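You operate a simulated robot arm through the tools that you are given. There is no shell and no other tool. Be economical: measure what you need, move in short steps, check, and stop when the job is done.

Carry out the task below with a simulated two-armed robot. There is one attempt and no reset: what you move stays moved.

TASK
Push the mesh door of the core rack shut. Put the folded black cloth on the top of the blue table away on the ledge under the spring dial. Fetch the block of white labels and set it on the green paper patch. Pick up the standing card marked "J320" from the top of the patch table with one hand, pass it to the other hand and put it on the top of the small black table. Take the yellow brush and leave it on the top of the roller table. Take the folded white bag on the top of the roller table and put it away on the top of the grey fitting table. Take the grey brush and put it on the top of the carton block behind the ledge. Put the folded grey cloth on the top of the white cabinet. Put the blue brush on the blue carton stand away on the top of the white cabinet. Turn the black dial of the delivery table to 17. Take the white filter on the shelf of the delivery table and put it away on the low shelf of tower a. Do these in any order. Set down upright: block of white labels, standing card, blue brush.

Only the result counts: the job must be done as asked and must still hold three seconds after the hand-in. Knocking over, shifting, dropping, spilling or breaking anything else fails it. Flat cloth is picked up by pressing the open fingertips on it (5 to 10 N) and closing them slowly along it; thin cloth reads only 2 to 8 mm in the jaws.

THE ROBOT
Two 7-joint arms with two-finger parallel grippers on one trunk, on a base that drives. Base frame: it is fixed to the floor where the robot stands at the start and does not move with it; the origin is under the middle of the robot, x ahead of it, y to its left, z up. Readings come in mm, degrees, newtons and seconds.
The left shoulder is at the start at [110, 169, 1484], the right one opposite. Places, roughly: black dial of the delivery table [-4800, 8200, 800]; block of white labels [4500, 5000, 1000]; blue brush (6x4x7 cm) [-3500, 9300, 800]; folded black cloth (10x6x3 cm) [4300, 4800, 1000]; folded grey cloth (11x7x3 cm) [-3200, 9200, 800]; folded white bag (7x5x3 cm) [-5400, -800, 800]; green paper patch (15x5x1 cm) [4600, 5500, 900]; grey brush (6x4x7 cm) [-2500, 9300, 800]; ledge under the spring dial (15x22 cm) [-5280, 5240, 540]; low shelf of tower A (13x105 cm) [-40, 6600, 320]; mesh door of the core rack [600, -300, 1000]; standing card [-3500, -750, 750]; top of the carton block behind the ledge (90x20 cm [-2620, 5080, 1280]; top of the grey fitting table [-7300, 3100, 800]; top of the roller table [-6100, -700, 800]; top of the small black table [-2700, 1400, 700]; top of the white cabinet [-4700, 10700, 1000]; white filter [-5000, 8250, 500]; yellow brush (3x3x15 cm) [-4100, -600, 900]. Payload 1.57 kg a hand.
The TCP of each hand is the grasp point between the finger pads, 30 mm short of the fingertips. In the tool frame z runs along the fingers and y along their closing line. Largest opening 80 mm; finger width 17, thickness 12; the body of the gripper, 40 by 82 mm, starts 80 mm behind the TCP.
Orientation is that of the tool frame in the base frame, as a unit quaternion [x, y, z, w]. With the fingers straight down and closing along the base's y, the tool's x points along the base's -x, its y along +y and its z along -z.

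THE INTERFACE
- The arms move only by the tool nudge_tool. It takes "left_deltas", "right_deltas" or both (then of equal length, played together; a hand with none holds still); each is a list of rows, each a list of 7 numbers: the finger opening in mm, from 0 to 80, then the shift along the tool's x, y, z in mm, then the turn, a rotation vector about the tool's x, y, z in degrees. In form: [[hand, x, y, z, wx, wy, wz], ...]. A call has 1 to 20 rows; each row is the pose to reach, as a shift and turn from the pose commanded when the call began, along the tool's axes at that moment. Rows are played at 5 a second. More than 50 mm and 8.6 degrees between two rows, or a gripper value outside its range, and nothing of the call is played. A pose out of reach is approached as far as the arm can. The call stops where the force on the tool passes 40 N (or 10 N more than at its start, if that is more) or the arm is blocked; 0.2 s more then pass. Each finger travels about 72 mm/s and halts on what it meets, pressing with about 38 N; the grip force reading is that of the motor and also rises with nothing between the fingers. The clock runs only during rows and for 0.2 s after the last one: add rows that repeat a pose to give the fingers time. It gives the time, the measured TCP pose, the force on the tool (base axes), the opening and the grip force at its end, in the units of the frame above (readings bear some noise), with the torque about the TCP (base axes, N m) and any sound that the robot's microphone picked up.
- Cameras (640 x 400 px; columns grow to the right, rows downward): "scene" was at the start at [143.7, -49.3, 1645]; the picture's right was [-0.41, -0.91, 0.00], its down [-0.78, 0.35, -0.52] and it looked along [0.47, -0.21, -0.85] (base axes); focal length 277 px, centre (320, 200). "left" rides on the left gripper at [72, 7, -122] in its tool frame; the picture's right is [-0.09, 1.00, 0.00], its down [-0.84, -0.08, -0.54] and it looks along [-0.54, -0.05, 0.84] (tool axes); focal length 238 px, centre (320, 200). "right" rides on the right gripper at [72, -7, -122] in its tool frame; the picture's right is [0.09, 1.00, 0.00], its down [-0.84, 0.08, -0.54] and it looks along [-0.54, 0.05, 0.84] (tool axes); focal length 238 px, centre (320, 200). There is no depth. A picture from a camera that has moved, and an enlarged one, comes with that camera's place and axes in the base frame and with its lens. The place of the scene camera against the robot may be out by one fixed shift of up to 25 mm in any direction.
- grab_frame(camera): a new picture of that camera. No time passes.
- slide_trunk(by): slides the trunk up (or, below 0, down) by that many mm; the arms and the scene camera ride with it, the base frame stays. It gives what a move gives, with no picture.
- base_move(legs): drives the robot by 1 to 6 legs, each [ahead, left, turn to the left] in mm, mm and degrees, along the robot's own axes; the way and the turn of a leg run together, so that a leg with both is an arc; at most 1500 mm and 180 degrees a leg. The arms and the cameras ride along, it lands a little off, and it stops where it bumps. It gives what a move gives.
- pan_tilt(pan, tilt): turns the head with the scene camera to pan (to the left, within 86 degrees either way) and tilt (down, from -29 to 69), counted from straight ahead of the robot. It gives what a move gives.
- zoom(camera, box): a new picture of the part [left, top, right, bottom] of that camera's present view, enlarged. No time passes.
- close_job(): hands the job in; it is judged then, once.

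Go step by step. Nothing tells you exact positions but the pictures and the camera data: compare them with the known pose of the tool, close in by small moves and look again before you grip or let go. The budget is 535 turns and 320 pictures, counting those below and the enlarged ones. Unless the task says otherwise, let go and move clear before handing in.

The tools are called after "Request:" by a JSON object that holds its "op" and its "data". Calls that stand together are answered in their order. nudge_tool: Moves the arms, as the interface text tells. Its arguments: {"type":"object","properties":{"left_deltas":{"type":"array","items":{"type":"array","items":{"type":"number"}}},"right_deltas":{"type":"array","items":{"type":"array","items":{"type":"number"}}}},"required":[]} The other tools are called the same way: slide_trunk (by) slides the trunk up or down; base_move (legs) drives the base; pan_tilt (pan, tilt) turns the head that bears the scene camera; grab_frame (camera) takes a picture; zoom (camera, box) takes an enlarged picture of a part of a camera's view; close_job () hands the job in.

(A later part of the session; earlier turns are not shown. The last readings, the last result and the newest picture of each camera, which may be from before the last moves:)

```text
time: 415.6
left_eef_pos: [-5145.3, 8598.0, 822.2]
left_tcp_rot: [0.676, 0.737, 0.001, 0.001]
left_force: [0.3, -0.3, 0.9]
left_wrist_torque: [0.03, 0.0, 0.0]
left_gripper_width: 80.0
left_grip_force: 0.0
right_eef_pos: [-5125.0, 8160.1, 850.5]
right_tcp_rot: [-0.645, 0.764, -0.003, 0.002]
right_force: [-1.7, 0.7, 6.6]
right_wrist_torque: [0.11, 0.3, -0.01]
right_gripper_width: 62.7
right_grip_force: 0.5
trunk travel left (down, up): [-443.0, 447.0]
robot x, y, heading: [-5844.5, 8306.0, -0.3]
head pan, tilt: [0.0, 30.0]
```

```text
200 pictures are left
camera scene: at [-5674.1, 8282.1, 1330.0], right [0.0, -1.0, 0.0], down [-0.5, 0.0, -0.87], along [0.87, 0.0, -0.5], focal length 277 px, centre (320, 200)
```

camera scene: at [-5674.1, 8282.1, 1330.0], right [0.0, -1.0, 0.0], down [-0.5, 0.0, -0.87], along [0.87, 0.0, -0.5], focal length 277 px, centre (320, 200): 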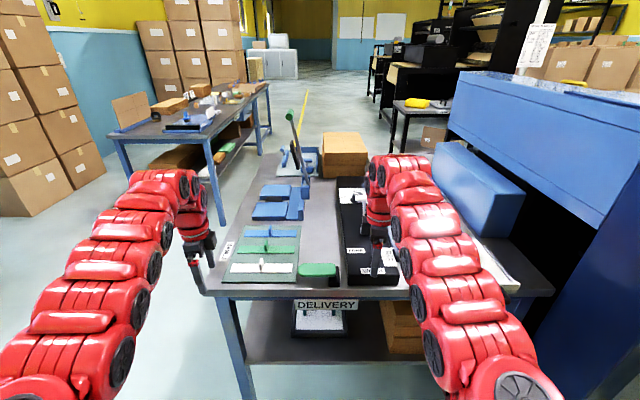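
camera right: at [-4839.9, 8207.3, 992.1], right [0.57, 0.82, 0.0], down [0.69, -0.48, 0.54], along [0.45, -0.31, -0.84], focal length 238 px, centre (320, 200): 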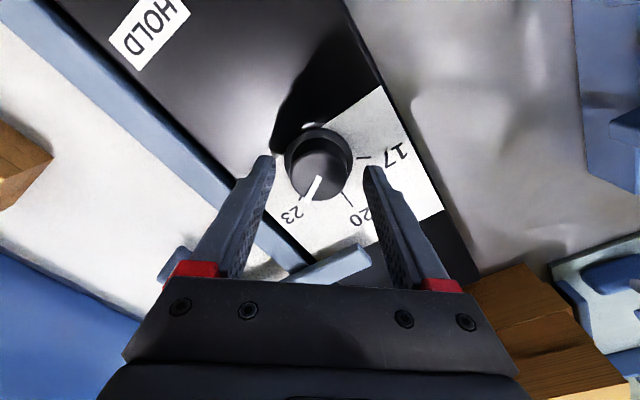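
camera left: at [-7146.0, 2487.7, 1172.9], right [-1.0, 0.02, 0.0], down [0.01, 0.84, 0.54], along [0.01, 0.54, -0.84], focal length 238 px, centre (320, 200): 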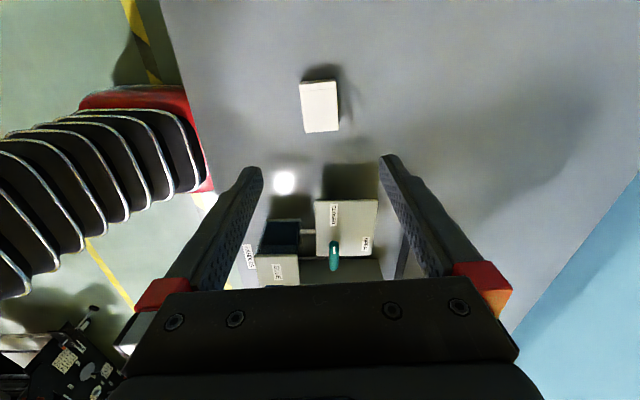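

I lowered too early: the right hand touched the control board. I raise and check that nothing moved.

Request:
{"op": "slide_trunk", "data": {"by": 200}}

Request:
{"op": "grab_frame", "data": {"camera": "right"}}

Request:
{"op": "zoom", "data": {"camera": "scene", "box": [220, 180, 460, 360]}}

```text
time: 417.7
left_eef_pos: [-5145.3, 8598.0, 1020.9]
left_tcp_rot: [0.675, 0.738, 0.001, 0.001]
left_force: [0.7, -0.1, -0.6]
left_wrist_torque: [0.03, -0.01, 0.01]
left_gripper_width: 80.1
left_grip_force: 0.1
right_eef_pos: [-5124.5, 8159.9, 1050.1]
right_tcp_rot: [-0.645, 0.764, -0.003, 0.002]
right_force: [0.0, -0.2, -0.5]
right_wrist_torque: [-0.01, -0.02, -0.03]
right_gripper_width: 61.9
right_grip_force: 0.0
trunk travel left (down, up): [-643.0, 247.0]
robot x, y, heading: [-5846.8, 8302.8, -0.2]
head pan, tilt: [0.0, 30.0]
```

```text
199 pictures are left
camera right: at [-5130.9, 8088.6, 1172.7], right [-1.0, 0.08, -0.01], down [0.06, 0.84, 0.54], along [0.05, 0.54, -0.84], focal length 238 px, centre (320, 200)
```

right: 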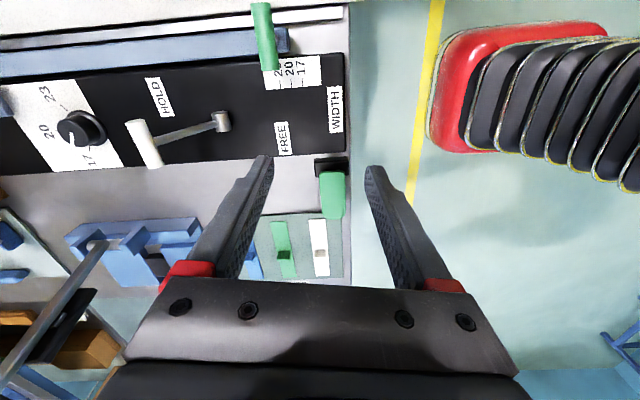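

```text
2.22 times, centred on (340, 270) of scene
camera zoom: at [-5672.8, 8281.9, 1529.8], right [0.0, -1.0, 0.0], down [-0.5, 0.0, -0.87], along [0.87, 0.0, -0.5], focal length 615 px, centre (276, 44)
```

zoom: 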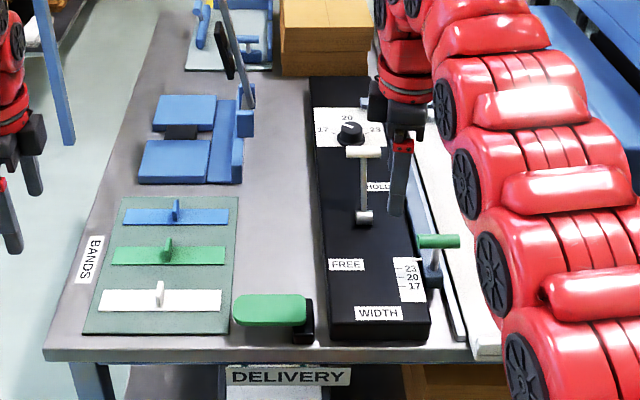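

The board looks unchanged. To reach the shelf I stand at the north-west, facing slightly south, with the left hand tucked outward; first I reset both hands.

Request:
{"op": "nudge_tool", "data": {"left_deltas": [[80, 12, -10, 0, 0, 0, 0], [80, 24, -20, 0, 0, 0, 0], [80, 36, -30, 0, 0, 0, 0], [80, 48, -40, 0, 0, 0, 0], [80, 60, -50, 0, 0, 0, 0], [80, 72, -60, 0, 0, 0, 0], [80, 84, -70, 0, 0, 0, 0], [80, 96, -80, 0, 0, 0, 0], [80, 108, -92, 0, 0, 0, 0], [80, 115, -101, 0, 0, 0, 0]], "right_deltas": [[62, 0, 0, 0, 0, 0, 8], [62, 0, 0, 0, 0, 0, 16], [62, 0, 0, 0, 0, 0, 24], [62, 0, 0, 0, 0, 0, 32], [62, 0, 0, 0, 0, 0, 40], [62, 0, 0, 0, 0, 0, 48], [62, 0, 0, 0, 0, 0, 56], [62, 0, 0, 0, 0, 0, 64], [62, 0, 0, 0, 0, 0, 72], [62, 0, 0, 0, 0, 0, 80]]}}

Request:
{"op": "base_move", "data": {"legs": [[-159, 313, 0], [0, 0, -20]]}}

Request:
{"op": "slide_trunk", "data": {"by": -300}}

Request:
{"op": "grab_frame", "data": {"camera": "scene"}}

```text
time: 419.9
left_eef_pos: [-5255.8, 8701.9, 1022.8]
left_tcp_rot: [0.676, 0.737, 0.0, 0.001]
left_force: [1.3, 0.0, 0.2]
left_wrist_torque: [-0.01, 0.01, 0.02]
left_gripper_width: 80.0
left_grip_force: 0.1
right_eef_pos: [-5124.2, 8160.1, 1049.3]
right_tcp_rot: [-0.002, 1.0, -0.001, 0.005]
right_force: [0.0, -0.4, -1.2]
right_wrist_torque: [-0.01, -0.01, -0.04]
right_gripper_width: 61.8
right_grip_force: 0.0
trunk travel left (down, up): [-643.0, 247.0]
robot x, y, heading: [-5842.3, 8304.3, -0.4]
head pan, tilt: [0.0, 30.0]
```

```text
time: 423.3
left_eef_pos: [-5313.1, 8792.0, 1021.0]
left_tcp_rot: [0.792, 0.61, 0.001, 0.002]
left_force: [0.9, -0.4, -0.4]
left_wrist_torque: [-0.03, -0.01, -0.02]
left_gripper_width: 80.0
left_grip_force: 0.0
right_eef_pos: [-5372.9, 8237.2, 1048.6]
right_tcp_rot: [0.169, 0.986, -0.003, 0.005]
right_force: [0.5, 0.2, -0.1]
right_wrist_torque: [-0.03, 0.04, -0.01]
right_gripper_width: 61.9
right_grip_force: 0.0
trunk travel left (down, up): [-643.0, 247.0]
robot x, y, heading: [-6001.6, 8616.3, -19.9]
head pan, tilt: [0.0, 30.0]
```

```text
time: 426.3
left_eef_pos: [-5313.0, 8792.2, 721.8]
left_tcp_rot: [0.792, 0.61, 0.001, 0.001]
left_force: [0.2, -0.5, -0.3]
left_wrist_torque: [0.0, 0.05, -0.05]
left_gripper_width: 80.0
left_grip_force: 0.0
right_eef_pos: [-5373.4, 8236.8, 750.3]
right_tcp_rot: [0.169, 0.986, -0.002, 0.004]
right_force: [-0.2, -0.3, 0.5]
right_wrist_torque: [0.03, 0.01, 0.0]
right_gripper_width: 61.7
right_grip_force: 0.2
trunk travel left (down, up): [-343.0, 547.0]
robot x, y, heading: [-6005.3, 8615.4, -20.0]
head pan, tilt: [0.0, 30.0]
```

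```text
197 pictures are left
camera scene: at [-5841.7, 8536.3, 1229.9], right [-0.34, -0.94, 0.0], down [-0.47, 0.17, -0.87], along [0.81, -0.29, -0.5], focal length 277 px, centre (320, 200)
```

scene: 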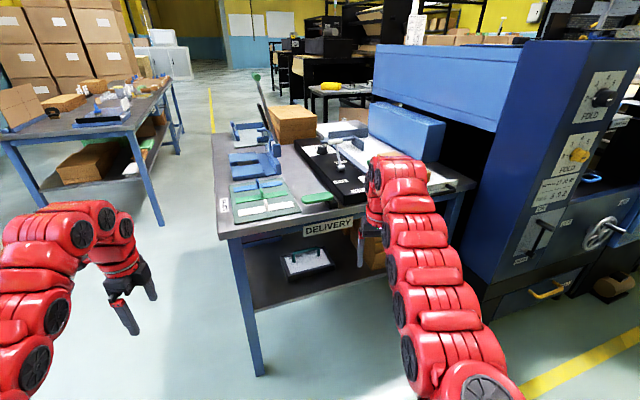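

Request:
{"op": "zoom", "data": {"camera": "scene", "box": [220, 200, 400, 340]}}

```text
2.86 times, centred on (310, 270) of scene
camera zoom: at [-5841.7, 8536.3, 1229.9], right [-0.34, -0.94, 0.0], down [-0.47, 0.17, -0.87], along [0.81, -0.29, -0.5], focal length 791 px, centre (349, 0)
```

zoom: 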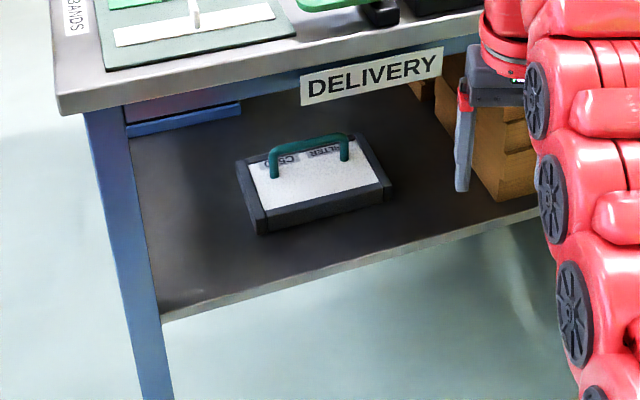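

The filter is a flat box with a green arch handle along y, near (-4995,8293) with the bar at z≈480. I step back and set the right hand to close vertically while pointing forward.

Request:
{"op": "base_move", "data": {"legs": [[-158, -20, 5]]}}

Request:
{"op": "nudge_tool", "data": {"right_deltas": [[70, 0, 0, 0, 0, 0, -8], [70, 0, 0, 0, 0, 0, -16], [70, 0, 0, 0, 0, 0, -24], [70, 0, 0, 0, 0, 0, -32], [70, 0, 0, 0, 0, 0, -40], [70, 0, 0, 0, 0, 0, -48], [70, 0, 0, 0, 0, 0, -56], [70, 0, 0, 0, 0, 0, -64], [70, 0, 0, 0, 0, 0, -72], [70, 0, 0, 0, 0, 0, -80], [70, 0, 0, 0, 0, 0, -88]]}}

```text
time: 427.7
left_eef_pos: [-5489.0, 8878.3, 722.2]
left_tcp_rot: [0.766, 0.643, 0.001, 0.002]
left_force: [-0.3, 0.7, 0.4]
left_wrist_torque: [-0.02, 0.0, -0.02]
left_gripper_width: 80.2
left_grip_force: 0.0
right_eef_pos: [-5502.5, 8319.0, 750.0]
right_tcp_rot: [0.128, 0.992, -0.002, 0.005]
right_force: [-0.5, -0.1, 0.6]
right_wrist_torque: [0.01, -0.07, 0.01]
right_gripper_width: 62.1
right_grip_force: 0.0
trunk travel left (down, up): [-343.0, 547.0]
robot x, y, heading: [-6160.2, 8644.7, -15.1]
head pan, tilt: [0.0, 30.0]
```

```text
time: 430.1
left_eef_pos: [-5487.6, 8877.6, 721.1]
left_tcp_rot: [0.766, 0.643, 0.0, 0.0]
left_force: [-0.3, 0.0, -0.3]
left_wrist_torque: [0.03, 0.01, 0.01]
left_gripper_width: 79.9
left_grip_force: 0.0
right_eef_pos: [-5502.6, 8319.2, 749.4]
right_tcp_rot: [-0.598, 0.802, -0.004, 0.002]
right_force: [-0.3, -0.7, 0.1]
right_wrist_torque: [0.01, 0.0, -0.01]
right_gripper_width: 69.9
right_grip_force: 0.1
trunk travel left (down, up): [-343.0, 547.0]
robot x, y, heading: [-6159.4, 8645.9, -15.0]
head pan, tilt: [0.0, 30.0]
```

Request:
{"op": "nudge_tool", "data": {"right_deltas": [[70, 0, -18, -6, 7.5, 0, 0], [70, 0, -36, -12, 15, 0, 0], [70, 0, -54, -18, 22.5, 0, 0], [70, 0, -72, -24, 30, 0, 0], [70, 0, -90, -30, 37.5, 0, 0], [70, 0, -108, -36, 45, 0, 0], [70, 0, -126, -42, 52.5, 0, 0], [70, 0, -144, -50, 60, 0, 0], [70, 0, -144, -50, 60, 0, 0]]}}

Request:
{"op": "grab_frame", "data": {"camera": "scene"}}

Request:
{"op": "grab_frame", "data": {"camera": "right"}}

```text
time: 432.1
left_eef_pos: [-5487.1, 8877.8, 721.0]
left_tcp_rot: [0.766, 0.643, 0.001, 0.001]
left_force: [0.1, 0.9, -0.5]
left_wrist_torque: [0.0, 0.01, -0.02]
left_gripper_width: 79.7
left_grip_force: 0.0
right_eef_pos: [-5364.9, 8278.5, 800.9]
right_tcp_rot: [-0.516, 0.692, -0.406, 0.301]
right_force: [-0.4, 0.5, 0.5]
right_wrist_torque: [0.05, -0.04, 0.04]
right_gripper_width: 70.0
right_grip_force: 0.0
trunk travel left (down, up): [-343.0, 547.0]
robot x, y, heading: [-6160.6, 8647.0, -15.0]
head pan, tilt: [0.0, 30.0]
```

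```text
195 pictures are left
camera scene: at [-5995.3, 8578.9, 1229.9], right [-0.26, -0.97, 0.0], down [-0.48, 0.13, -0.87], along [0.84, -0.23, -0.5], focal length 277 px, centre (320, 200)
```

scene: 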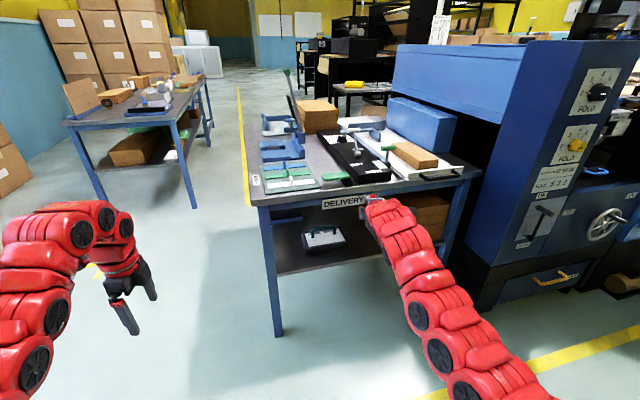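

```text
194 pictures are left
camera right: at [-5485.2, 8239.4, 867.2], right [-0.49, 0.05, -0.87], down [-0.25, 0.95, 0.2], along [0.83, 0.31, -0.46], focal length 238 px, centre (320, 200)
```

right: 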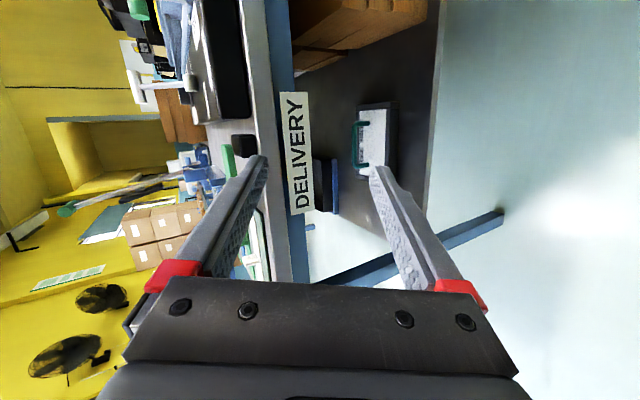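

The pose works. I flatten the pitch a further 16° so the lower finger can slip under the handle bar.

Request:
{"op": "nudge_tool", "data": {"right_deltas": [[60, 0, 0, 0, 5, 0, 0], [50, 0, 0, 0, 10, 0, 0], [40, 0, 0, 0, 16, 0, 0], [40, 0, 0, 0, 16, 0, 0]]}}

Request:
{"op": "slide_trunk", "data": {"by": -290}}

Request:
{"op": "grab_frame", "data": {"camera": "right"}}

Request:
{"op": "grab_frame", "data": {"camera": "scene"}}

```text
time: 433.1
left_eef_pos: [-5488.2, 8877.9, 721.8]
left_tcp_rot: [0.766, 0.643, 0.0, 0.0]
left_force: [-1.0, 1.0, 0.0]
left_wrist_torque: [0.02, -0.02, 0.03]
left_gripper_width: 79.9
left_grip_force: 0.0
right_eef_pos: [-5365.0, 8278.6, 800.9]
right_tcp_rot: [-0.469, 0.63, -0.497, 0.369]
right_force: [-0.7, -0.2, 0.4]
right_wrist_torque: [0.0, 0.03, -0.01]
right_gripper_width: 39.9
right_grip_force: 0.1
trunk travel left (down, up): [-343.0, 547.0]
robot x, y, heading: [-6162.4, 8644.0, -14.7]
head pan, tilt: [0.0, 30.0]
```

```text
time: 436.0
left_eef_pos: [-5487.6, 8878.5, 432.0]
left_tcp_rot: [0.766, 0.643, 0.001, 0.001]
left_force: [-0.3, 0.1, 0.1]
left_wrist_torque: [-0.02, 0.03, -0.01]
left_gripper_width: 80.0
left_grip_force: 0.0
right_eef_pos: [-5365.1, 8277.6, 509.3]
right_tcp_rot: [-0.469, 0.631, -0.497, 0.368]
right_force: [-0.3, 0.4, -0.5]
right_wrist_torque: [0.03, -0.03, -0.01]
right_gripper_width: 39.9
right_grip_force: 0.0
trunk travel left (down, up): [-53.0, 837.0]
robot x, y, heading: [-6161.7, 8643.3, -15.2]
head pan, tilt: [0.0, 30.0]
```

```text
193 pictures are left
camera right: at [-5498.6, 8243.3, 546.7], right [-0.25, -0.02, -0.97], down [-0.28, 0.96, 0.05], along [0.93, 0.28, -0.25], focal length 238 px, centre (320, 200)
```

right: 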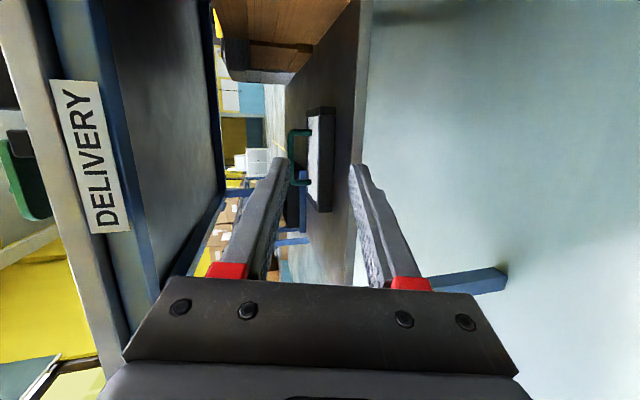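

```text
192 pictures are left
camera scene: at [-5995.4, 8578.8, 939.9], right [-0.26, -0.97, 0.0], down [-0.48, 0.13, -0.87], along [0.84, -0.23, -0.5], focal length 277 px, centre (320, 200)
```

scene: 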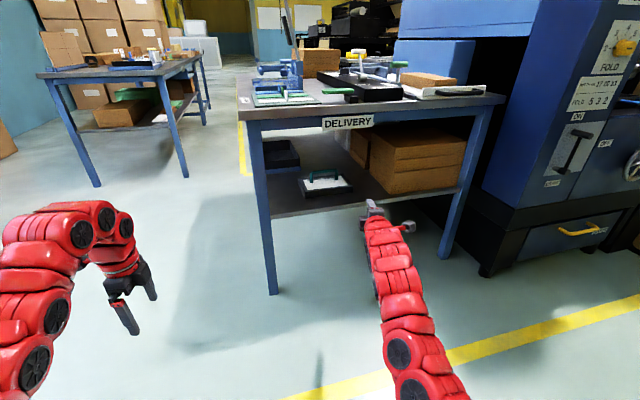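

The bar measures about (-4990,8298,476), with roughly 33 mm clear under it. I set the height, narrow the opening to 28 mm and drive in part way.

Request:
{"op": "slide_trunk", "data": {"by": -30}}

Request:
{"op": "nudge_tool", "data": {"right_deltas": [[30, 0, 0, 0, 0, 0, 0], [28, 0, 0, 0, 0, 0, 0]]}}

Request:
{"op": "base_move", "data": {"legs": [[250, 81, 0]]}}

Request:
{"op": "grab_frame", "data": {"camera": "right"}}

```text
time: 436.8
left_eef_pos: [-5489.0, 8877.6, 401.8]
left_tcp_rot: [0.766, 0.642, 0.001, 0.001]
left_force: [0.1, 0.3, 0.2]
left_wrist_torque: [-0.02, 0.01, -0.04]
left_gripper_width: 79.9
left_grip_force: 0.0
right_eef_pos: [-5365.7, 8278.0, 479.6]
right_tcp_rot: [-0.469, 0.63, -0.497, 0.368]
right_force: [0.5, 0.8, 0.0]
right_wrist_torque: [0.0, 0.0, -0.01]
right_gripper_width: 39.8
right_grip_force: 0.1
trunk travel left (down, up): [-23.0, 867.0]
robot x, y, heading: [-6158.2, 8644.5, -15.0]
head pan, tilt: [0.0, 30.0]
```

```text
time: 437.4
left_eef_pos: [-5488.2, 8878.2, 402.1]
left_tcp_rot: [0.766, 0.643, 0.001, 0.0]
left_force: [-0.2, -0.4, -1.1]
left_wrist_torque: [0.01, 0.03, -0.02]
left_gripper_width: 80.1
left_grip_force: 0.0
right_eef_pos: [-5366.0, 8277.3, 480.1]
right_tcp_rot: [-0.469, 0.63, -0.497, 0.369]
right_force: [0.0, 0.8, 0.0]
right_wrist_torque: [0.01, -0.01, 0.02]
right_gripper_width: 28.4
right_grip_force: 0.1
trunk travel left (down, up): [-23.0, 867.0]
robot x, y, heading: [-6157.1, 8644.9, -14.9]
head pan, tilt: [0.0, 30.0]
```

```text
time: 439.3
left_eef_pos: [-5224.6, 8884.5, 400.4]
left_tcp_rot: [0.768, 0.64, 0.001, 0.001]
left_force: [0.6, 0.1, 0.3]
left_wrist_torque: [-0.01, 0.0, 0.0]
left_gripper_width: 80.0
left_grip_force: 0.0
right_eef_pos: [-5104.8, 8284.1, 479.7]
right_tcp_rot: [-0.467, 0.632, -0.499, 0.366]
right_force: [-0.4, 0.3, -0.1]
right_wrist_torque: [-0.02, 0.02, -0.01]
right_gripper_width: 28.0
right_grip_force: 0.2
trunk travel left (down, up): [-23.0, 867.0]
robot x, y, heading: [-5897.4, 8653.3, -15.8]
head pan, tilt: [0.0, 30.0]
```

```text
191 pictures are left
camera right: at [-5238.5, 8250.3, 516.6], right [-0.25, -0.02, -0.97], down [-0.28, 0.96, 0.05], along [0.93, 0.28, -0.25], focal length 238 px, centre (320, 200)
```

right: 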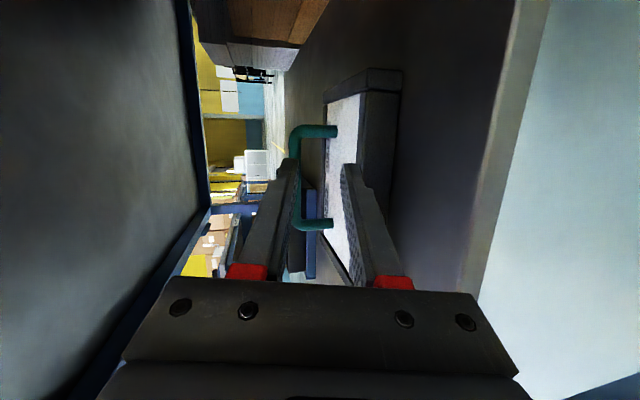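

Request:
{"op": "base_move", "data": {"legs": [[66, 30, 0.5]]}}

Request:
{"op": "grab_frame", "data": {"camera": "right"}}

```text
time: 440.3
left_eef_pos: [-5156.5, 8901.5, 402.0]
left_tcp_rot: [0.765, 0.644, 0.0, 0.001]
left_force: [-0.4, 0.5, -0.5]
left_wrist_torque: [-0.02, -0.01, 0.0]
left_gripper_width: 80.0
left_grip_force: 0.1
right_eef_pos: [-5030.8, 8302.2, 480.3]
right_tcp_rot: [-0.469, 0.63, -0.497, 0.37]
right_force: [0.1, 0.0, -0.1]
right_wrist_torque: [0.01, -0.01, 0.01]
right_gripper_width: 27.9
right_grip_force: 0.1
trunk travel left (down, up): [-23.0, 867.0]
robot x, y, heading: [-5828.1, 8666.3, -14.8]
head pan, tilt: [0.0, 30.0]
```

```text
190 pictures are left
camera right: at [-5164.1, 8267.8, 516.6], right [-0.25, -0.02, -0.97], down [-0.28, 0.96, 0.05], along [0.93, 0.29, -0.25], focal length 238 px, centre (320, 200)
```

right: 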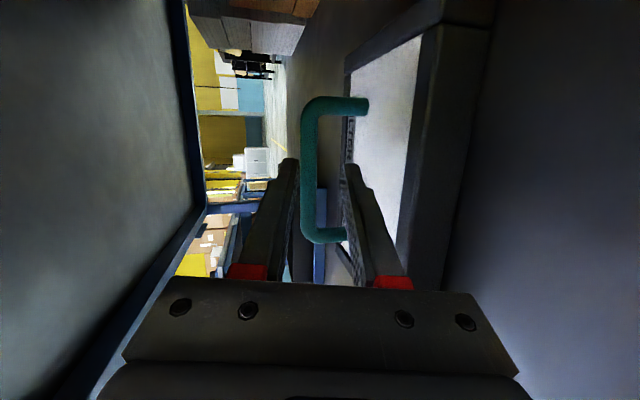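

Request:
{"op": "slide_trunk", "data": {"by": 4}}

Request:
{"op": "base_move", "data": {"legs": [[36, 8, 0]]}}

Request:
{"op": "grab_frame", "data": {"camera": "right"}}

```text
time: 440.8
left_eef_pos: [-5156.1, 8902.5, 405.2]
left_tcp_rot: [0.765, 0.644, 0.0, 0.001]
left_force: [0.3, -0.2, 0.1]
left_wrist_torque: [0.02, 0.01, -0.02]
left_gripper_width: 80.3
left_grip_force: 0.0
right_eef_pos: [-5030.5, 8303.0, 484.6]
right_tcp_rot: [-0.47, 0.629, -0.497, 0.369]
right_force: [-0.5, 0.0, 0.5]
right_wrist_torque: [0.01, 0.01, 0.01]
right_gripper_width: 27.9
right_grip_force: 0.1
trunk travel left (down, up): [-27.0, 863.0]
robot x, y, heading: [-5829.9, 8668.0, -14.9]
head pan, tilt: [0.0, 30.0]
```

```text
time: 441.7
left_eef_pos: [-5118.5, 8899.2, 405.9]
left_tcp_rot: [0.765, 0.644, 0.0, 0.0]
left_force: [-0.6, 0.1, -0.9]
left_wrist_torque: [0.02, -0.01, -0.01]
left_gripper_width: 80.1
left_grip_force: 0.1
right_eef_pos: [-4993.6, 8300.4, 484.5]
right_tcp_rot: [-0.47, 0.63, -0.496, 0.369]
right_force: [0.8, 0.0, 0.5]
right_wrist_torque: [0.0, 0.02, 0.0]
right_gripper_width: 28.1
right_grip_force: 0.1
trunk travel left (down, up): [-27.0, 863.0]
robot x, y, heading: [-5790.7, 8666.2, -14.6]
head pan, tilt: [0.0, 30.0]
```

```text
189 pictures are left
camera right: at [-5126.8, 8266.1, 520.6], right [-0.25, -0.02, -0.97], down [-0.28, 0.96, 0.05], along [0.93, 0.29, -0.25], focal length 238 px, centre (320, 200)
```

right: 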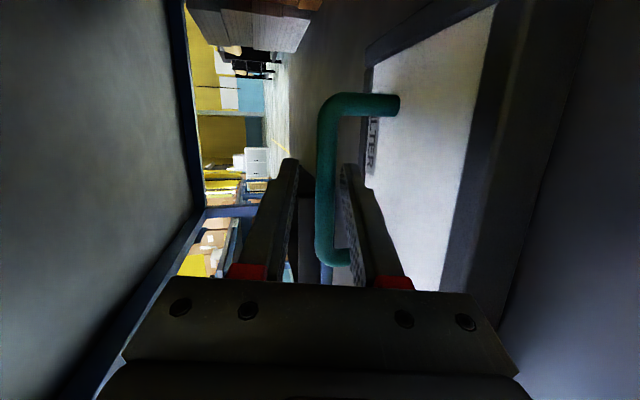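

The bar is between the fingers. I close on it.

Request:
{"op": "nudge_tool", "data": {"right_deltas": [[22, 0, 0, 0, 0, 0, 0], [16, 0, 0, 0, 0, 0, 0], [10, 0, 0, 0, 0, 0, 0], [5, 0, 0, 0, 0, 0, 0], [5, 0, 0, 0, 0, 0, 0]]}}

Request:
{"op": "slide_trunk", "data": {"by": 15}}

Request:
{"op": "grab_frame", "data": {"camera": "right"}}

```text
time: 442.9
left_eef_pos: [-5119.6, 8900.9, 405.2]
left_tcp_rot: [0.765, 0.644, 0.0, 0.001]
left_force: [-1.0, -0.8, -0.4]
left_wrist_torque: [0.0, 0.0, 0.0]
left_gripper_width: 79.9
left_grip_force: 0.0
right_eef_pos: [-4994.0, 8301.7, 484.7]
right_tcp_rot: [-0.47, 0.629, -0.497, 0.369]
right_force: [1.9, -0.3, 0.8]
right_wrist_torque: [-0.37, 0.15, 0.13]
right_gripper_width: 13.3
right_grip_force: 30.0
trunk travel left (down, up): [-27.0, 863.0]
robot x, y, heading: [-5793.7, 8666.1, -15.1]
head pan, tilt: [0.0, 30.0]
```

```text
time: 443.5
left_eef_pos: [-5118.8, 8900.5, 420.8]
left_tcp_rot: [0.765, 0.644, 0.001, 0.001]
left_force: [0.2, -1.1, 0.1]
left_wrist_torque: [0.0, 0.04, -0.01]
left_gripper_width: 80.0
left_grip_force: 0.2
right_eef_pos: [-4994.5, 8302.1, 497.7]
right_tcp_rot: [-0.47, 0.63, -0.496, 0.369]
right_force: [0.0, 0.1, -1.6]
right_wrist_torque: [-0.04, 0.02, -0.02]
right_gripper_width: 13.1
right_grip_force: 29.8
trunk travel left (down, up): [-42.0, 848.0]
robot x, y, heading: [-5792.2, 8664.6, -14.9]
head pan, tilt: [0.0, 30.0]
```

```text
188 pictures are left
camera right: at [-5126.7, 8266.1, 535.0], right [-0.25, -0.02, -0.97], down [-0.28, 0.96, 0.05], along [0.93, 0.29, -0.25], focal length 238 px, centre (320, 200)
```

right: 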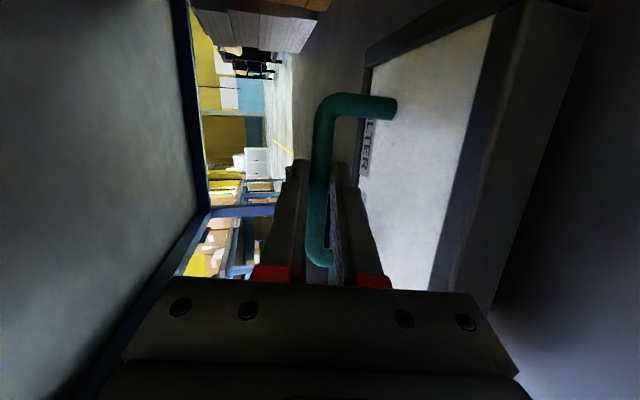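

Request:
{"op": "slide_trunk", "data": {"by": 45}}

Request:
{"op": "base_move", "data": {"legs": [[-300, -95, 0]]}}

Request:
{"op": "grab_frame", "data": {"camera": "scene"}}

Request:
{"op": "grab_frame", "data": {"camera": "right"}}

```text
time: 444.4
left_eef_pos: [-5118.9, 8900.0, 464.6]
left_tcp_rot: [0.765, 0.644, 0.001, 0.0]
left_force: [0.6, 0.8, -0.2]
left_wrist_torque: [0.0, 0.0, 0.0]
left_gripper_width: 80.1
left_grip_force: 0.1
right_eef_pos: [-4994.1, 8300.9, 543.5]
right_tcp_rot: [-0.469, 0.629, -0.497, 0.369]
right_force: [0.5, 0.0, -2.1]
right_wrist_torque: [-0.02, 0.01, 0.02]
right_gripper_width: 13.3
right_grip_force: 30.0
trunk travel left (down, up): [-87.0, 803.0]
robot x, y, heading: [-5791.9, 8667.6, -14.9]
head pan, tilt: [0.0, 30.0]
```

```text
time: 446.5
left_eef_pos: [-5431.8, 8883.8, 464.6]
left_tcp_rot: [0.765, 0.644, 0.0, 0.0]
left_force: [-0.3, 0.4, 0.8]
left_wrist_torque: [0.01, -0.03, -0.02]
left_gripper_width: 80.0
left_grip_force: 0.0
right_eef_pos: [-5307.0, 8283.9, 544.7]
right_tcp_rot: [-0.469, 0.629, -0.497, 0.37]
right_force: [-0.4, -0.3, -1.0]
right_wrist_torque: [-0.01, 0.03, 0.01]
right_gripper_width: 13.3
right_grip_force: 30.2
trunk travel left (down, up): [-87.0, 803.0]
robot x, y, heading: [-6105.5, 8649.1, -14.9]
head pan, tilt: [0.0, 30.0]
```

```text
187 pictures are left
camera scene: at [-5938.4, 8583.6, 973.8], right [-0.26, -0.97, 0.0], down [-0.48, 0.13, -0.87], along [0.84, -0.22, -0.5], focal length 277 px, centre (320, 200)
```

scene: 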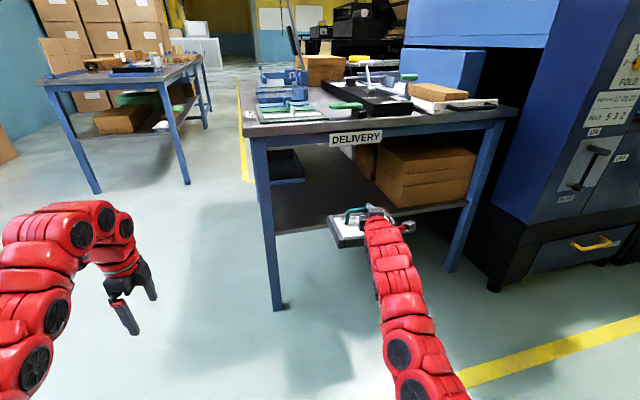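

```text
186 pictures are left
camera right: at [-5440.8, 8249.3, 580.4], right [-0.25, -0.02, -0.97], down [-0.28, 0.96, 0.05], along [0.93, 0.29, -0.25], focal length 238 px, centre (320, 200)
```

right: 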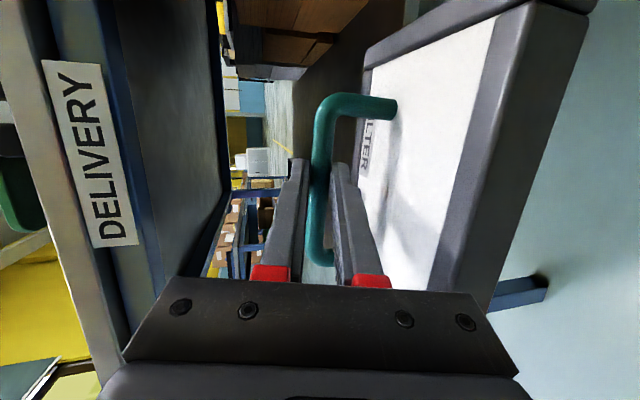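

The filter is held. I back out further, raise the trunk, and raise the right hand relative to the left so the left hand can work at tables.

Request:
{"op": "slide_trunk", "data": {"by": 400}}

Request:
{"op": "nudge_tool", "data": {"right_deltas": [[5, 0, -24, -6, 0, 0, 0], [5, 0, -48, -12, 0, 0, 0], [5, 0, -72, -18, 0, 0, 0], [5, 0, -97, -24, 0, 0, 0], [5, 0, -121, -30, 0, 0, 0], [5, 0, -145, -36, 0, 0, 0], [5, 0, -145, -36, 0, 0, 0]]}}

Request:
{"op": "grab_frame", "data": {"camera": "scene"}}

```text
time: 450.3
left_eef_pos: [-5433.1, 8884.1, 865.0]
left_tcp_rot: [0.765, 0.643, 0.001, 0.0]
left_force: [0.5, 0.3, 0.9]
left_wrist_torque: [0.0, 0.0, -0.01]
left_gripper_width: 79.9
left_grip_force: 0.2
right_eef_pos: [-5308.5, 8284.3, 943.0]
right_tcp_rot: [-0.47, 0.63, -0.496, 0.369]
right_force: [0.2, -0.2, -1.8]
right_wrist_torque: [-0.01, -0.01, 0.02]
right_gripper_width: 13.4
right_grip_force: 30.3
trunk travel left (down, up): [-487.0, 403.0]
robot x, y, heading: [-6101.8, 8648.2, -14.8]
head pan, tilt: [0.0, 30.0]
```

```text
time: 451.9
left_eef_pos: [-5431.6, 8882.7, 864.9]
left_tcp_rot: [0.765, 0.643, 0.001, 0.001]
left_force: [-0.2, -0.7, 0.3]
left_wrist_torque: [0.04, 0.05, -0.03]
left_gripper_width: 80.2
left_grip_force: 0.0
right_eef_pos: [-5308.2, 8282.7, 1092.7]
right_tcp_rot: [-0.469, 0.63, -0.496, 0.369]
right_force: [0.0, 0.5, -1.8]
right_wrist_torque: [-0.04, 0.0, -0.01]
right_gripper_width: 13.2
right_grip_force: 29.4
trunk travel left (down, up): [-487.0, 403.0]
robot x, y, heading: [-6105.4, 8648.7, -15.0]
head pan, tilt: [0.0, 30.0]
```

```text
185 pictures are left
camera scene: at [-5937.9, 8583.4, 1373.7], right [-0.26, -0.97, 0.0], down [-0.48, 0.13, -0.87], along [0.84, -0.22, -0.5], focal length 277 px, centre (320, 200)
```

scene: 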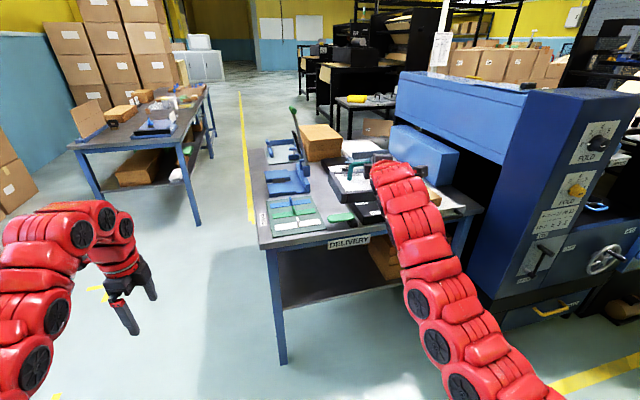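

The bench with brushes is to the east, its south side at y≈9100. I raise the trunk and drive east past the delivery table's north side.

Request:
{"op": "slide_trunk", "data": {"by": 250}}

Request:
{"op": "base_move", "data": {"legs": [[0, 250, 15], [1350, 0, 0]]}}

Request:
{"op": "pan_tilt", "data": {"pan": 10, "tilt": 28}}

Request:
{"op": "grab_frame", "data": {"camera": "scene"}}

```text
time: 454.5
left_eef_pos: [-5431.7, 8883.1, 1115.0]
left_tcp_rot: [0.766, 0.643, 0.0, 0.0]
left_force: [-0.2, 0.7, 0.0]
left_wrist_torque: [0.01, 0.0, 0.01]
left_gripper_width: 79.9
left_grip_force: 0.1
right_eef_pos: [-5307.5, 8283.6, 1342.8]
right_tcp_rot: [-0.47, 0.63, -0.496, 0.369]
right_force: [-0.3, 0.6, -2.0]
right_wrist_torque: [0.01, 0.04, 0.0]
right_gripper_width: 12.9
right_grip_force: 30.0
trunk travel left (down, up): [-737.0, 153.0]
robot x, y, heading: [-6104.5, 8646.7, -15.0]
head pan, tilt: [0.0, 30.0]
```

```text
time: 462.6
left_eef_pos: [-4150.9, 9309.9, 1114.8]
left_tcp_rot: [0.671, 0.741, 0.0, 0.0]
left_force: [-0.1, 0.3, 0.6]
left_wrist_torque: [-0.05, -0.02, 0.0]
left_gripper_width: 79.8
left_grip_force: 0.0
right_eef_pos: [-3869.6, 8766.5, 1342.5]
right_tcp_rot: [-0.551, 0.56, -0.442, 0.433]
right_force: [-0.3, -0.3, -2.0]
right_wrist_torque: [-0.03, 0.03, -0.03]
right_gripper_width: 13.0
right_grip_force: 29.7
trunk travel left (down, up): [-737.0, 153.0]
robot x, y, heading: [-4735.3, 8906.2, 0.7]
head pan, tilt: [0.0, 30.0]
```

```text
time: 463.4
left_eef_pos: [-4149.5, 9309.3, 1116.0]
left_tcp_rot: [0.671, 0.742, 0.001, 0.001]
left_force: [0.3, -0.6, 0.1]
left_wrist_torque: [-0.02, 0.02, 0.01]
left_gripper_width: 80.0
left_grip_force: 0.1
right_eef_pos: [-3869.2, 8764.8, 1342.8]
right_tcp_rot: [-0.551, 0.561, -0.442, 0.432]
right_force: [0.5, -0.2, -1.8]
right_wrist_torque: [0.0, 0.01, -0.01]
right_gripper_width: 13.0
right_grip_force: 29.7
trunk travel left (down, up): [-737.0, 153.0]
robot x, y, heading: [-4736.8, 8901.5, 0.8]
head pan, tilt: [10.0, 28.0]
```

```text
184 pictures are left
camera scene: at [-4563.3, 8900.1, 1626.9], right [0.18, -0.98, 0.0], down [-0.46, -0.09, -0.88], along [0.87, 0.16, -0.47], focal length 277 px, centre (320, 200)
```

scene: 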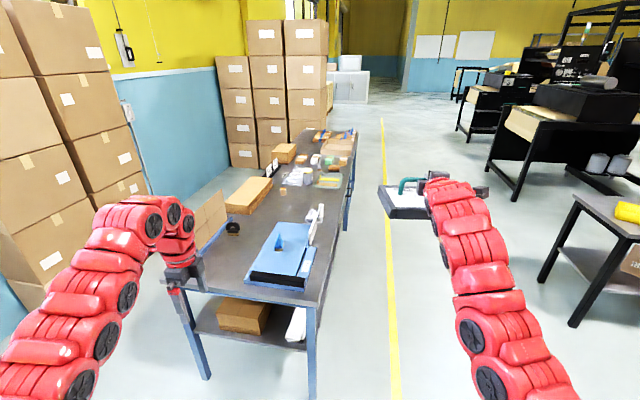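

Request:
{"op": "zoom", "data": {"camera": "scene", "box": [180, 115, 380, 300]}}

```text
2.16 times, centred on (280, 208) of scene
camera zoom: at [-4563.3, 8900.1, 1626.9], right [0.18, -0.98, 0.0], down [-0.46, -0.09, -0.88], along [0.87, 0.16, -0.47], focal length 599 px, centre (406, 184)
```

zoom: 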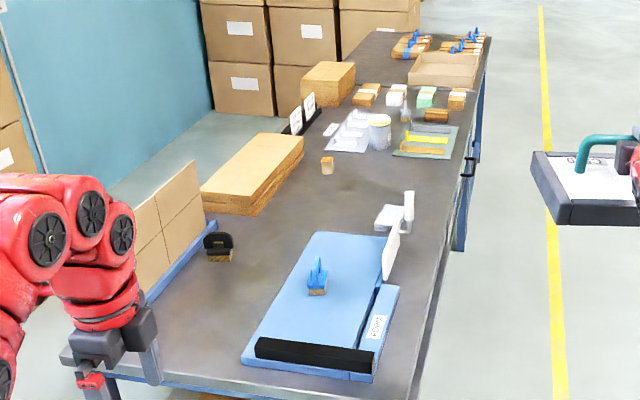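

The blue brush is on the blue stand near (-3500,9300). I drive along the bench's south side and turn to face it.

Request:
{"op": "base_move", "data": {"legs": [[0, -190, 0], [1400, 0, 0], [0, 0, 89]]}}

Request:
{"op": "pan_tilt", "data": {"pan": 15, "tilt": 40}}

Request:
{"op": "grab_frame", "data": {"camera": "scene"}}

Request:
{"op": "grab_frame", "data": {"camera": "left"}}

```text
time: 464.8
left_eef_pos: [-4147.2, 9150.2, 1117.0]
left_tcp_rot: [0.673, 0.74, 0.002, -0.001]
left_force: [-0.6, -0.8, 0.3]
left_wrist_torque: [0.06, 0.02, 0.0]
left_gripper_width: 79.9
left_grip_force: 0.0
right_eef_pos: [-3869.5, 8605.8, 1341.1]
right_tcp_rot: [-0.55, 0.562, -0.44, 0.433]
right_force: [0.3, -1.1, -3.2]
right_wrist_torque: [-0.04, -0.03, 0.1]
right_gripper_width: 13.2
right_grip_force: 29.8
trunk travel left (down, up): [-737.0, 153.0]
robot x, y, heading: [-4737.7, 8750.7, 0.2]
head pan, tilt: [10.0, 28.0]
stopped in leg 1: the robot was blocked; the commanded pose is now the measured one
```

```text
time: 465.6
left_eef_pos: [-4148.8, 9157.5, 1115.0]
left_tcp_rot: [0.672, 0.741, 0.0, 0.001]
left_force: [-0.3, -1.0, -0.1]
left_wrist_torque: [-0.01, 0.04, -0.01]
left_gripper_width: 80.0
left_grip_force: 0.1
right_eef_pos: [-3868.1, 8612.2, 1342.8]
right_tcp_rot: [-0.552, 0.561, -0.441, 0.432]
right_force: [0.0, -0.3, -2.4]
right_wrist_torque: [-0.03, -0.01, -0.02]
right_gripper_width: 13.3
right_grip_force: 30.2
trunk travel left (down, up): [-737.0, 153.0]
robot x, y, heading: [-4735.6, 8749.9, 0.7]
head pan, tilt: [15.0, 40.0]
```

```text
182 pictures are left
camera scene: at [-4570.0, 8754.2, 1608.5], right [0.27, -0.96, 0.0], down [-0.62, -0.17, -0.77], along [0.74, 0.2, -0.64], focal length 277 px, centre (320, 200)
```

scene: 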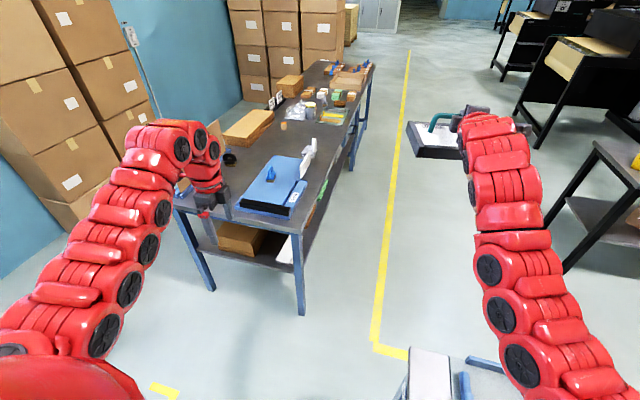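

```text
181 pictures are left
camera left: at [-4149.8, 9229.8, 1235.9], right [1.0, 0.01, 0.0], down [0.0, -0.84, 0.54], along [0.0, -0.54, -0.84], focal length 238 px, centre (320, 200)
```

left: 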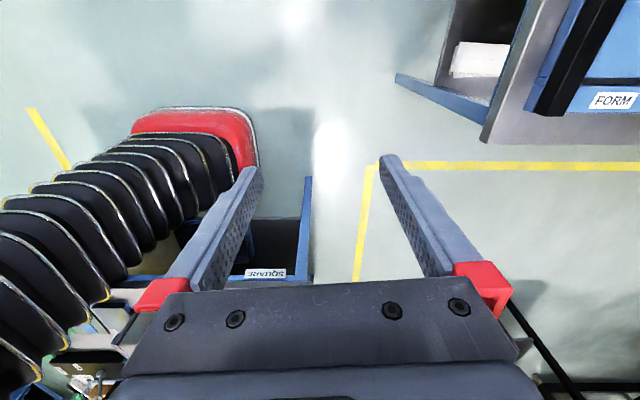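

I touched the delivery table's side. I move off a little, go ahead first, then shift south.

Request:
{"op": "base_move", "data": {"legs": [[0, 60, 0], [1000, 0, 0], [600, -90, 0], [0, 0, 89]]}}

Request:
{"op": "grab_frame", "data": {"camera": "scene"}}

Request:
{"op": "grab_frame", "data": {"camera": "left"}}

```text
time: 468.7
left_eef_pos: [-3820.2, 9142.8, 1115.5]
left_tcp_rot: [0.724, 0.689, 0.0, -0.001]
left_force: [0.4, 0.5, -0.1]
left_wrist_torque: [0.03, 0.02, 0.03]
left_gripper_width: 80.2
left_grip_force: 0.0
right_eef_pos: [-3622.0, 8561.9, 1342.0]
right_tcp_rot: [-0.507, 0.6, -0.472, 0.399]
right_force: [0.6, -0.4, -3.4]
right_wrist_torque: [0.0, -0.01, 0.04]
right_gripper_width: 13.2
right_grip_force: 29.9
trunk travel left (down, up): [-737.0, 153.0]
robot x, y, heading: [-4458.5, 8830.9, -7.8]
head pan, tilt: [15.0, 40.0]
stopped in leg 2: the robot was blocked; the commanded pose is now the measured one
```

```text
180 pictures are left
camera scene: at [-4292.6, 8805.1, 1608.4], right [0.12, -0.99, 0.0], down [-0.64, -0.08, -0.77], along [0.76, 0.09, -0.64], focal length 277 px, centre (320, 200)
```

scene: 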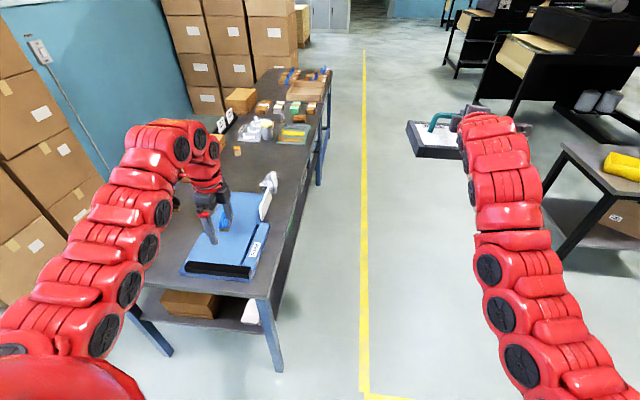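

```text
179 pictures are left
camera left: at [-3810.4, 9214.9, 1236.7], right [0.99, -0.14, 0.0], down [-0.12, -0.83, 0.54], along [-0.08, -0.54, -0.84], focal length 238 px, centre (320, 200)
```

left: 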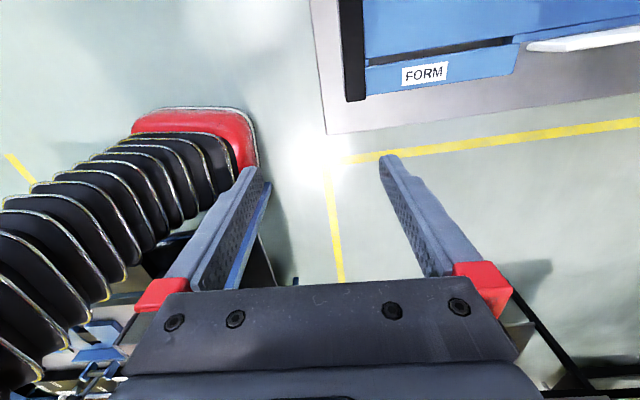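

Request:
{"op": "pan_tilt", "data": {"pan": -70, "tilt": 55}}

Request:
{"op": "grab_frame", "data": {"camera": "scene"}}

```text
time: 470.3
left_eef_pos: [-3820.1, 9145.1, 1115.9]
left_tcp_rot: [0.724, 0.689, 0.0, 0.001]
left_force: [-0.7, -0.2, 0.8]
left_wrist_torque: [-0.01, 0.0, 0.01]
left_gripper_width: 80.1
left_grip_force: 0.0
right_eef_pos: [-3622.6, 8563.6, 1343.2]
right_tcp_rot: [-0.507, 0.599, -0.473, 0.4]
right_force: [1.0, -0.7, -1.8]
right_wrist_torque: [-0.04, 0.03, 0.0]
right_gripper_width: 13.2
right_grip_force: 29.6
trunk travel left (down, up): [-737.0, 153.0]
robot x, y, heading: [-4454.7, 8827.7, -8.2]
head pan, tilt: [-70.0, 55.0]
```

```text
178 pictures are left
camera scene: at [-4362.2, 8726.8, 1587.8], right [-0.98, -0.21, 0.0], down [-0.17, 0.8, -0.57], along [0.12, -0.56, -0.82], focal length 277 px, centre (320, 200)
```

scene: 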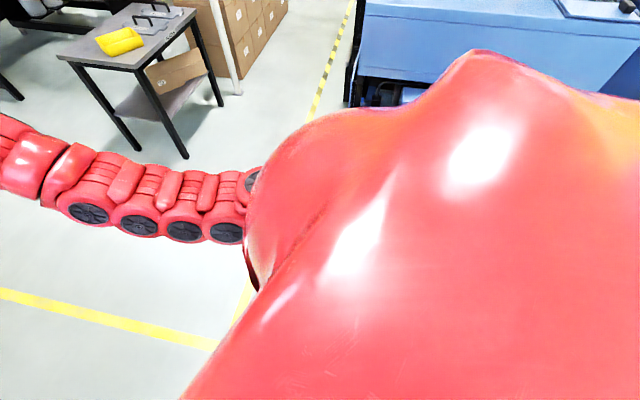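

Something on the right rear, perhaps the tall lever rod on the delivery table, touched the body. I move left away from it, straighten and then look back at it.

Request:
{"op": "base_move", "data": {"legs": [[20, 80, 0]]}}

Request:
{"op": "pan_tilt", "data": {"pan": -86, "tilt": 30}}

Request:
{"op": "grab_frame", "data": {"camera": "scene"}}

```text
time: 471.4
left_eef_pos: [-3790.7, 9219.9, 1117.3]
left_tcp_rot: [0.724, 0.69, 0.0, 0.001]
left_force: [-0.8, 0.3, -0.9]
left_wrist_torque: [0.04, -0.04, 0.01]
left_gripper_width: 80.0
left_grip_force: 0.1
right_eef_pos: [-3593.6, 8637.3, 1344.6]
right_tcp_rot: [-0.506, 0.599, -0.474, 0.4]
right_force: [0.4, -0.2, -2.0]
right_wrist_torque: [-0.03, 0.03, 0.02]
right_gripper_width: 13.2
right_grip_force: 29.7
trunk travel left (down, up): [-737.0, 153.0]
robot x, y, heading: [-4426.1, 8906.6, -8.2]
head pan, tilt: [-70.0, 55.0]
```

```text
time: 472.2
left_eef_pos: [-3787.7, 9219.7, 1116.0]
left_tcp_rot: [0.724, 0.69, 0.0, 0.001]
left_force: [0.2, 0.4, 0.4]
left_wrist_torque: [0.0, -0.03, 0.0]
left_gripper_width: 80.0
left_grip_force: 0.0
right_eef_pos: [-3593.4, 8639.2, 1343.7]
right_tcp_rot: [-0.506, 0.6, -0.473, 0.399]
right_force: [0.1, -0.4, -2.5]
right_wrist_torque: [0.0, 0.03, 0.01]
right_gripper_width: 13.2
right_grip_force: 29.9
trunk travel left (down, up): [-737.0, 153.0]
robot x, y, heading: [-4428.4, 8908.3, -8.1]
head pan, tilt: [-85.9, 30.0]
```

```text
177 pictures are left
camera scene: at [-4352.7, 8782.8, 1623.7], right [-1.0, 0.07, 0.0], down [0.03, 0.5, -0.87], along [-0.06, -0.86, -0.5], focal length 277 px, centre (320, 200)
```

scene: 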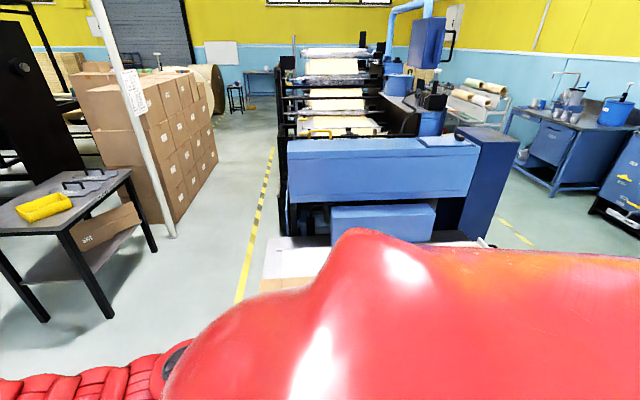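

The delivery table's east end is at x≈-4180 and the bench's corner leg at (-3794,9068). I pass between them on a diagonal.

Request:
{"op": "base_move", "data": {"legs": [[450, -5, -2]]}}

Request:
{"op": "base_move", "data": {"legs": [[550, -110, 0]]}}

```text
time: 474.9
left_eef_pos: [-3339.9, 9130.5, 1114.9]
left_tcp_rot: [0.734, 0.679, 0.0, 0.0]
left_force: [-1.1, 0.2, 0.3]
left_wrist_torque: [0.02, 0.02, 0.03]
left_gripper_width: 80.0
left_grip_force: 0.0
right_eef_pos: [-3160.2, 8543.8, 1343.7]
right_tcp_rot: [-0.498, 0.607, -0.479, 0.392]
right_force: [0.6, 0.2, -1.5]
right_wrist_torque: [-0.03, 0.02, 0.03]
right_gripper_width: 13.0
right_grip_force: 30.1
trunk travel left (down, up): [-737.0, 153.0]
robot x, y, heading: [-3984.6, 8831.7, -9.7]
head pan, tilt: [-85.9, 30.0]
```

```text
time: 478.1
left_eef_pos: [-2819.1, 8923.3, 1114.5]
left_tcp_rot: [0.737, 0.676, 0.0, -0.001]
left_force: [0.1, -0.6, 0.9]
left_wrist_torque: [-0.02, -0.01, -0.03]
left_gripper_width: 80.2
left_grip_force: 0.1
right_eef_pos: [-2644.6, 8335.7, 1342.8]
right_tcp_rot: [-0.497, 0.608, -0.481, 0.39]
right_force: [0.4, 0.6, -3.1]
right_wrist_torque: [-0.04, 0.03, 0.01]
right_gripper_width: 13.6
right_grip_force: 29.7
trunk travel left (down, up): [-737.0, 153.0]
robot x, y, heading: [-3469.5, 8634.2, -10.1]
head pan, tilt: [-85.9, 30.0]
```

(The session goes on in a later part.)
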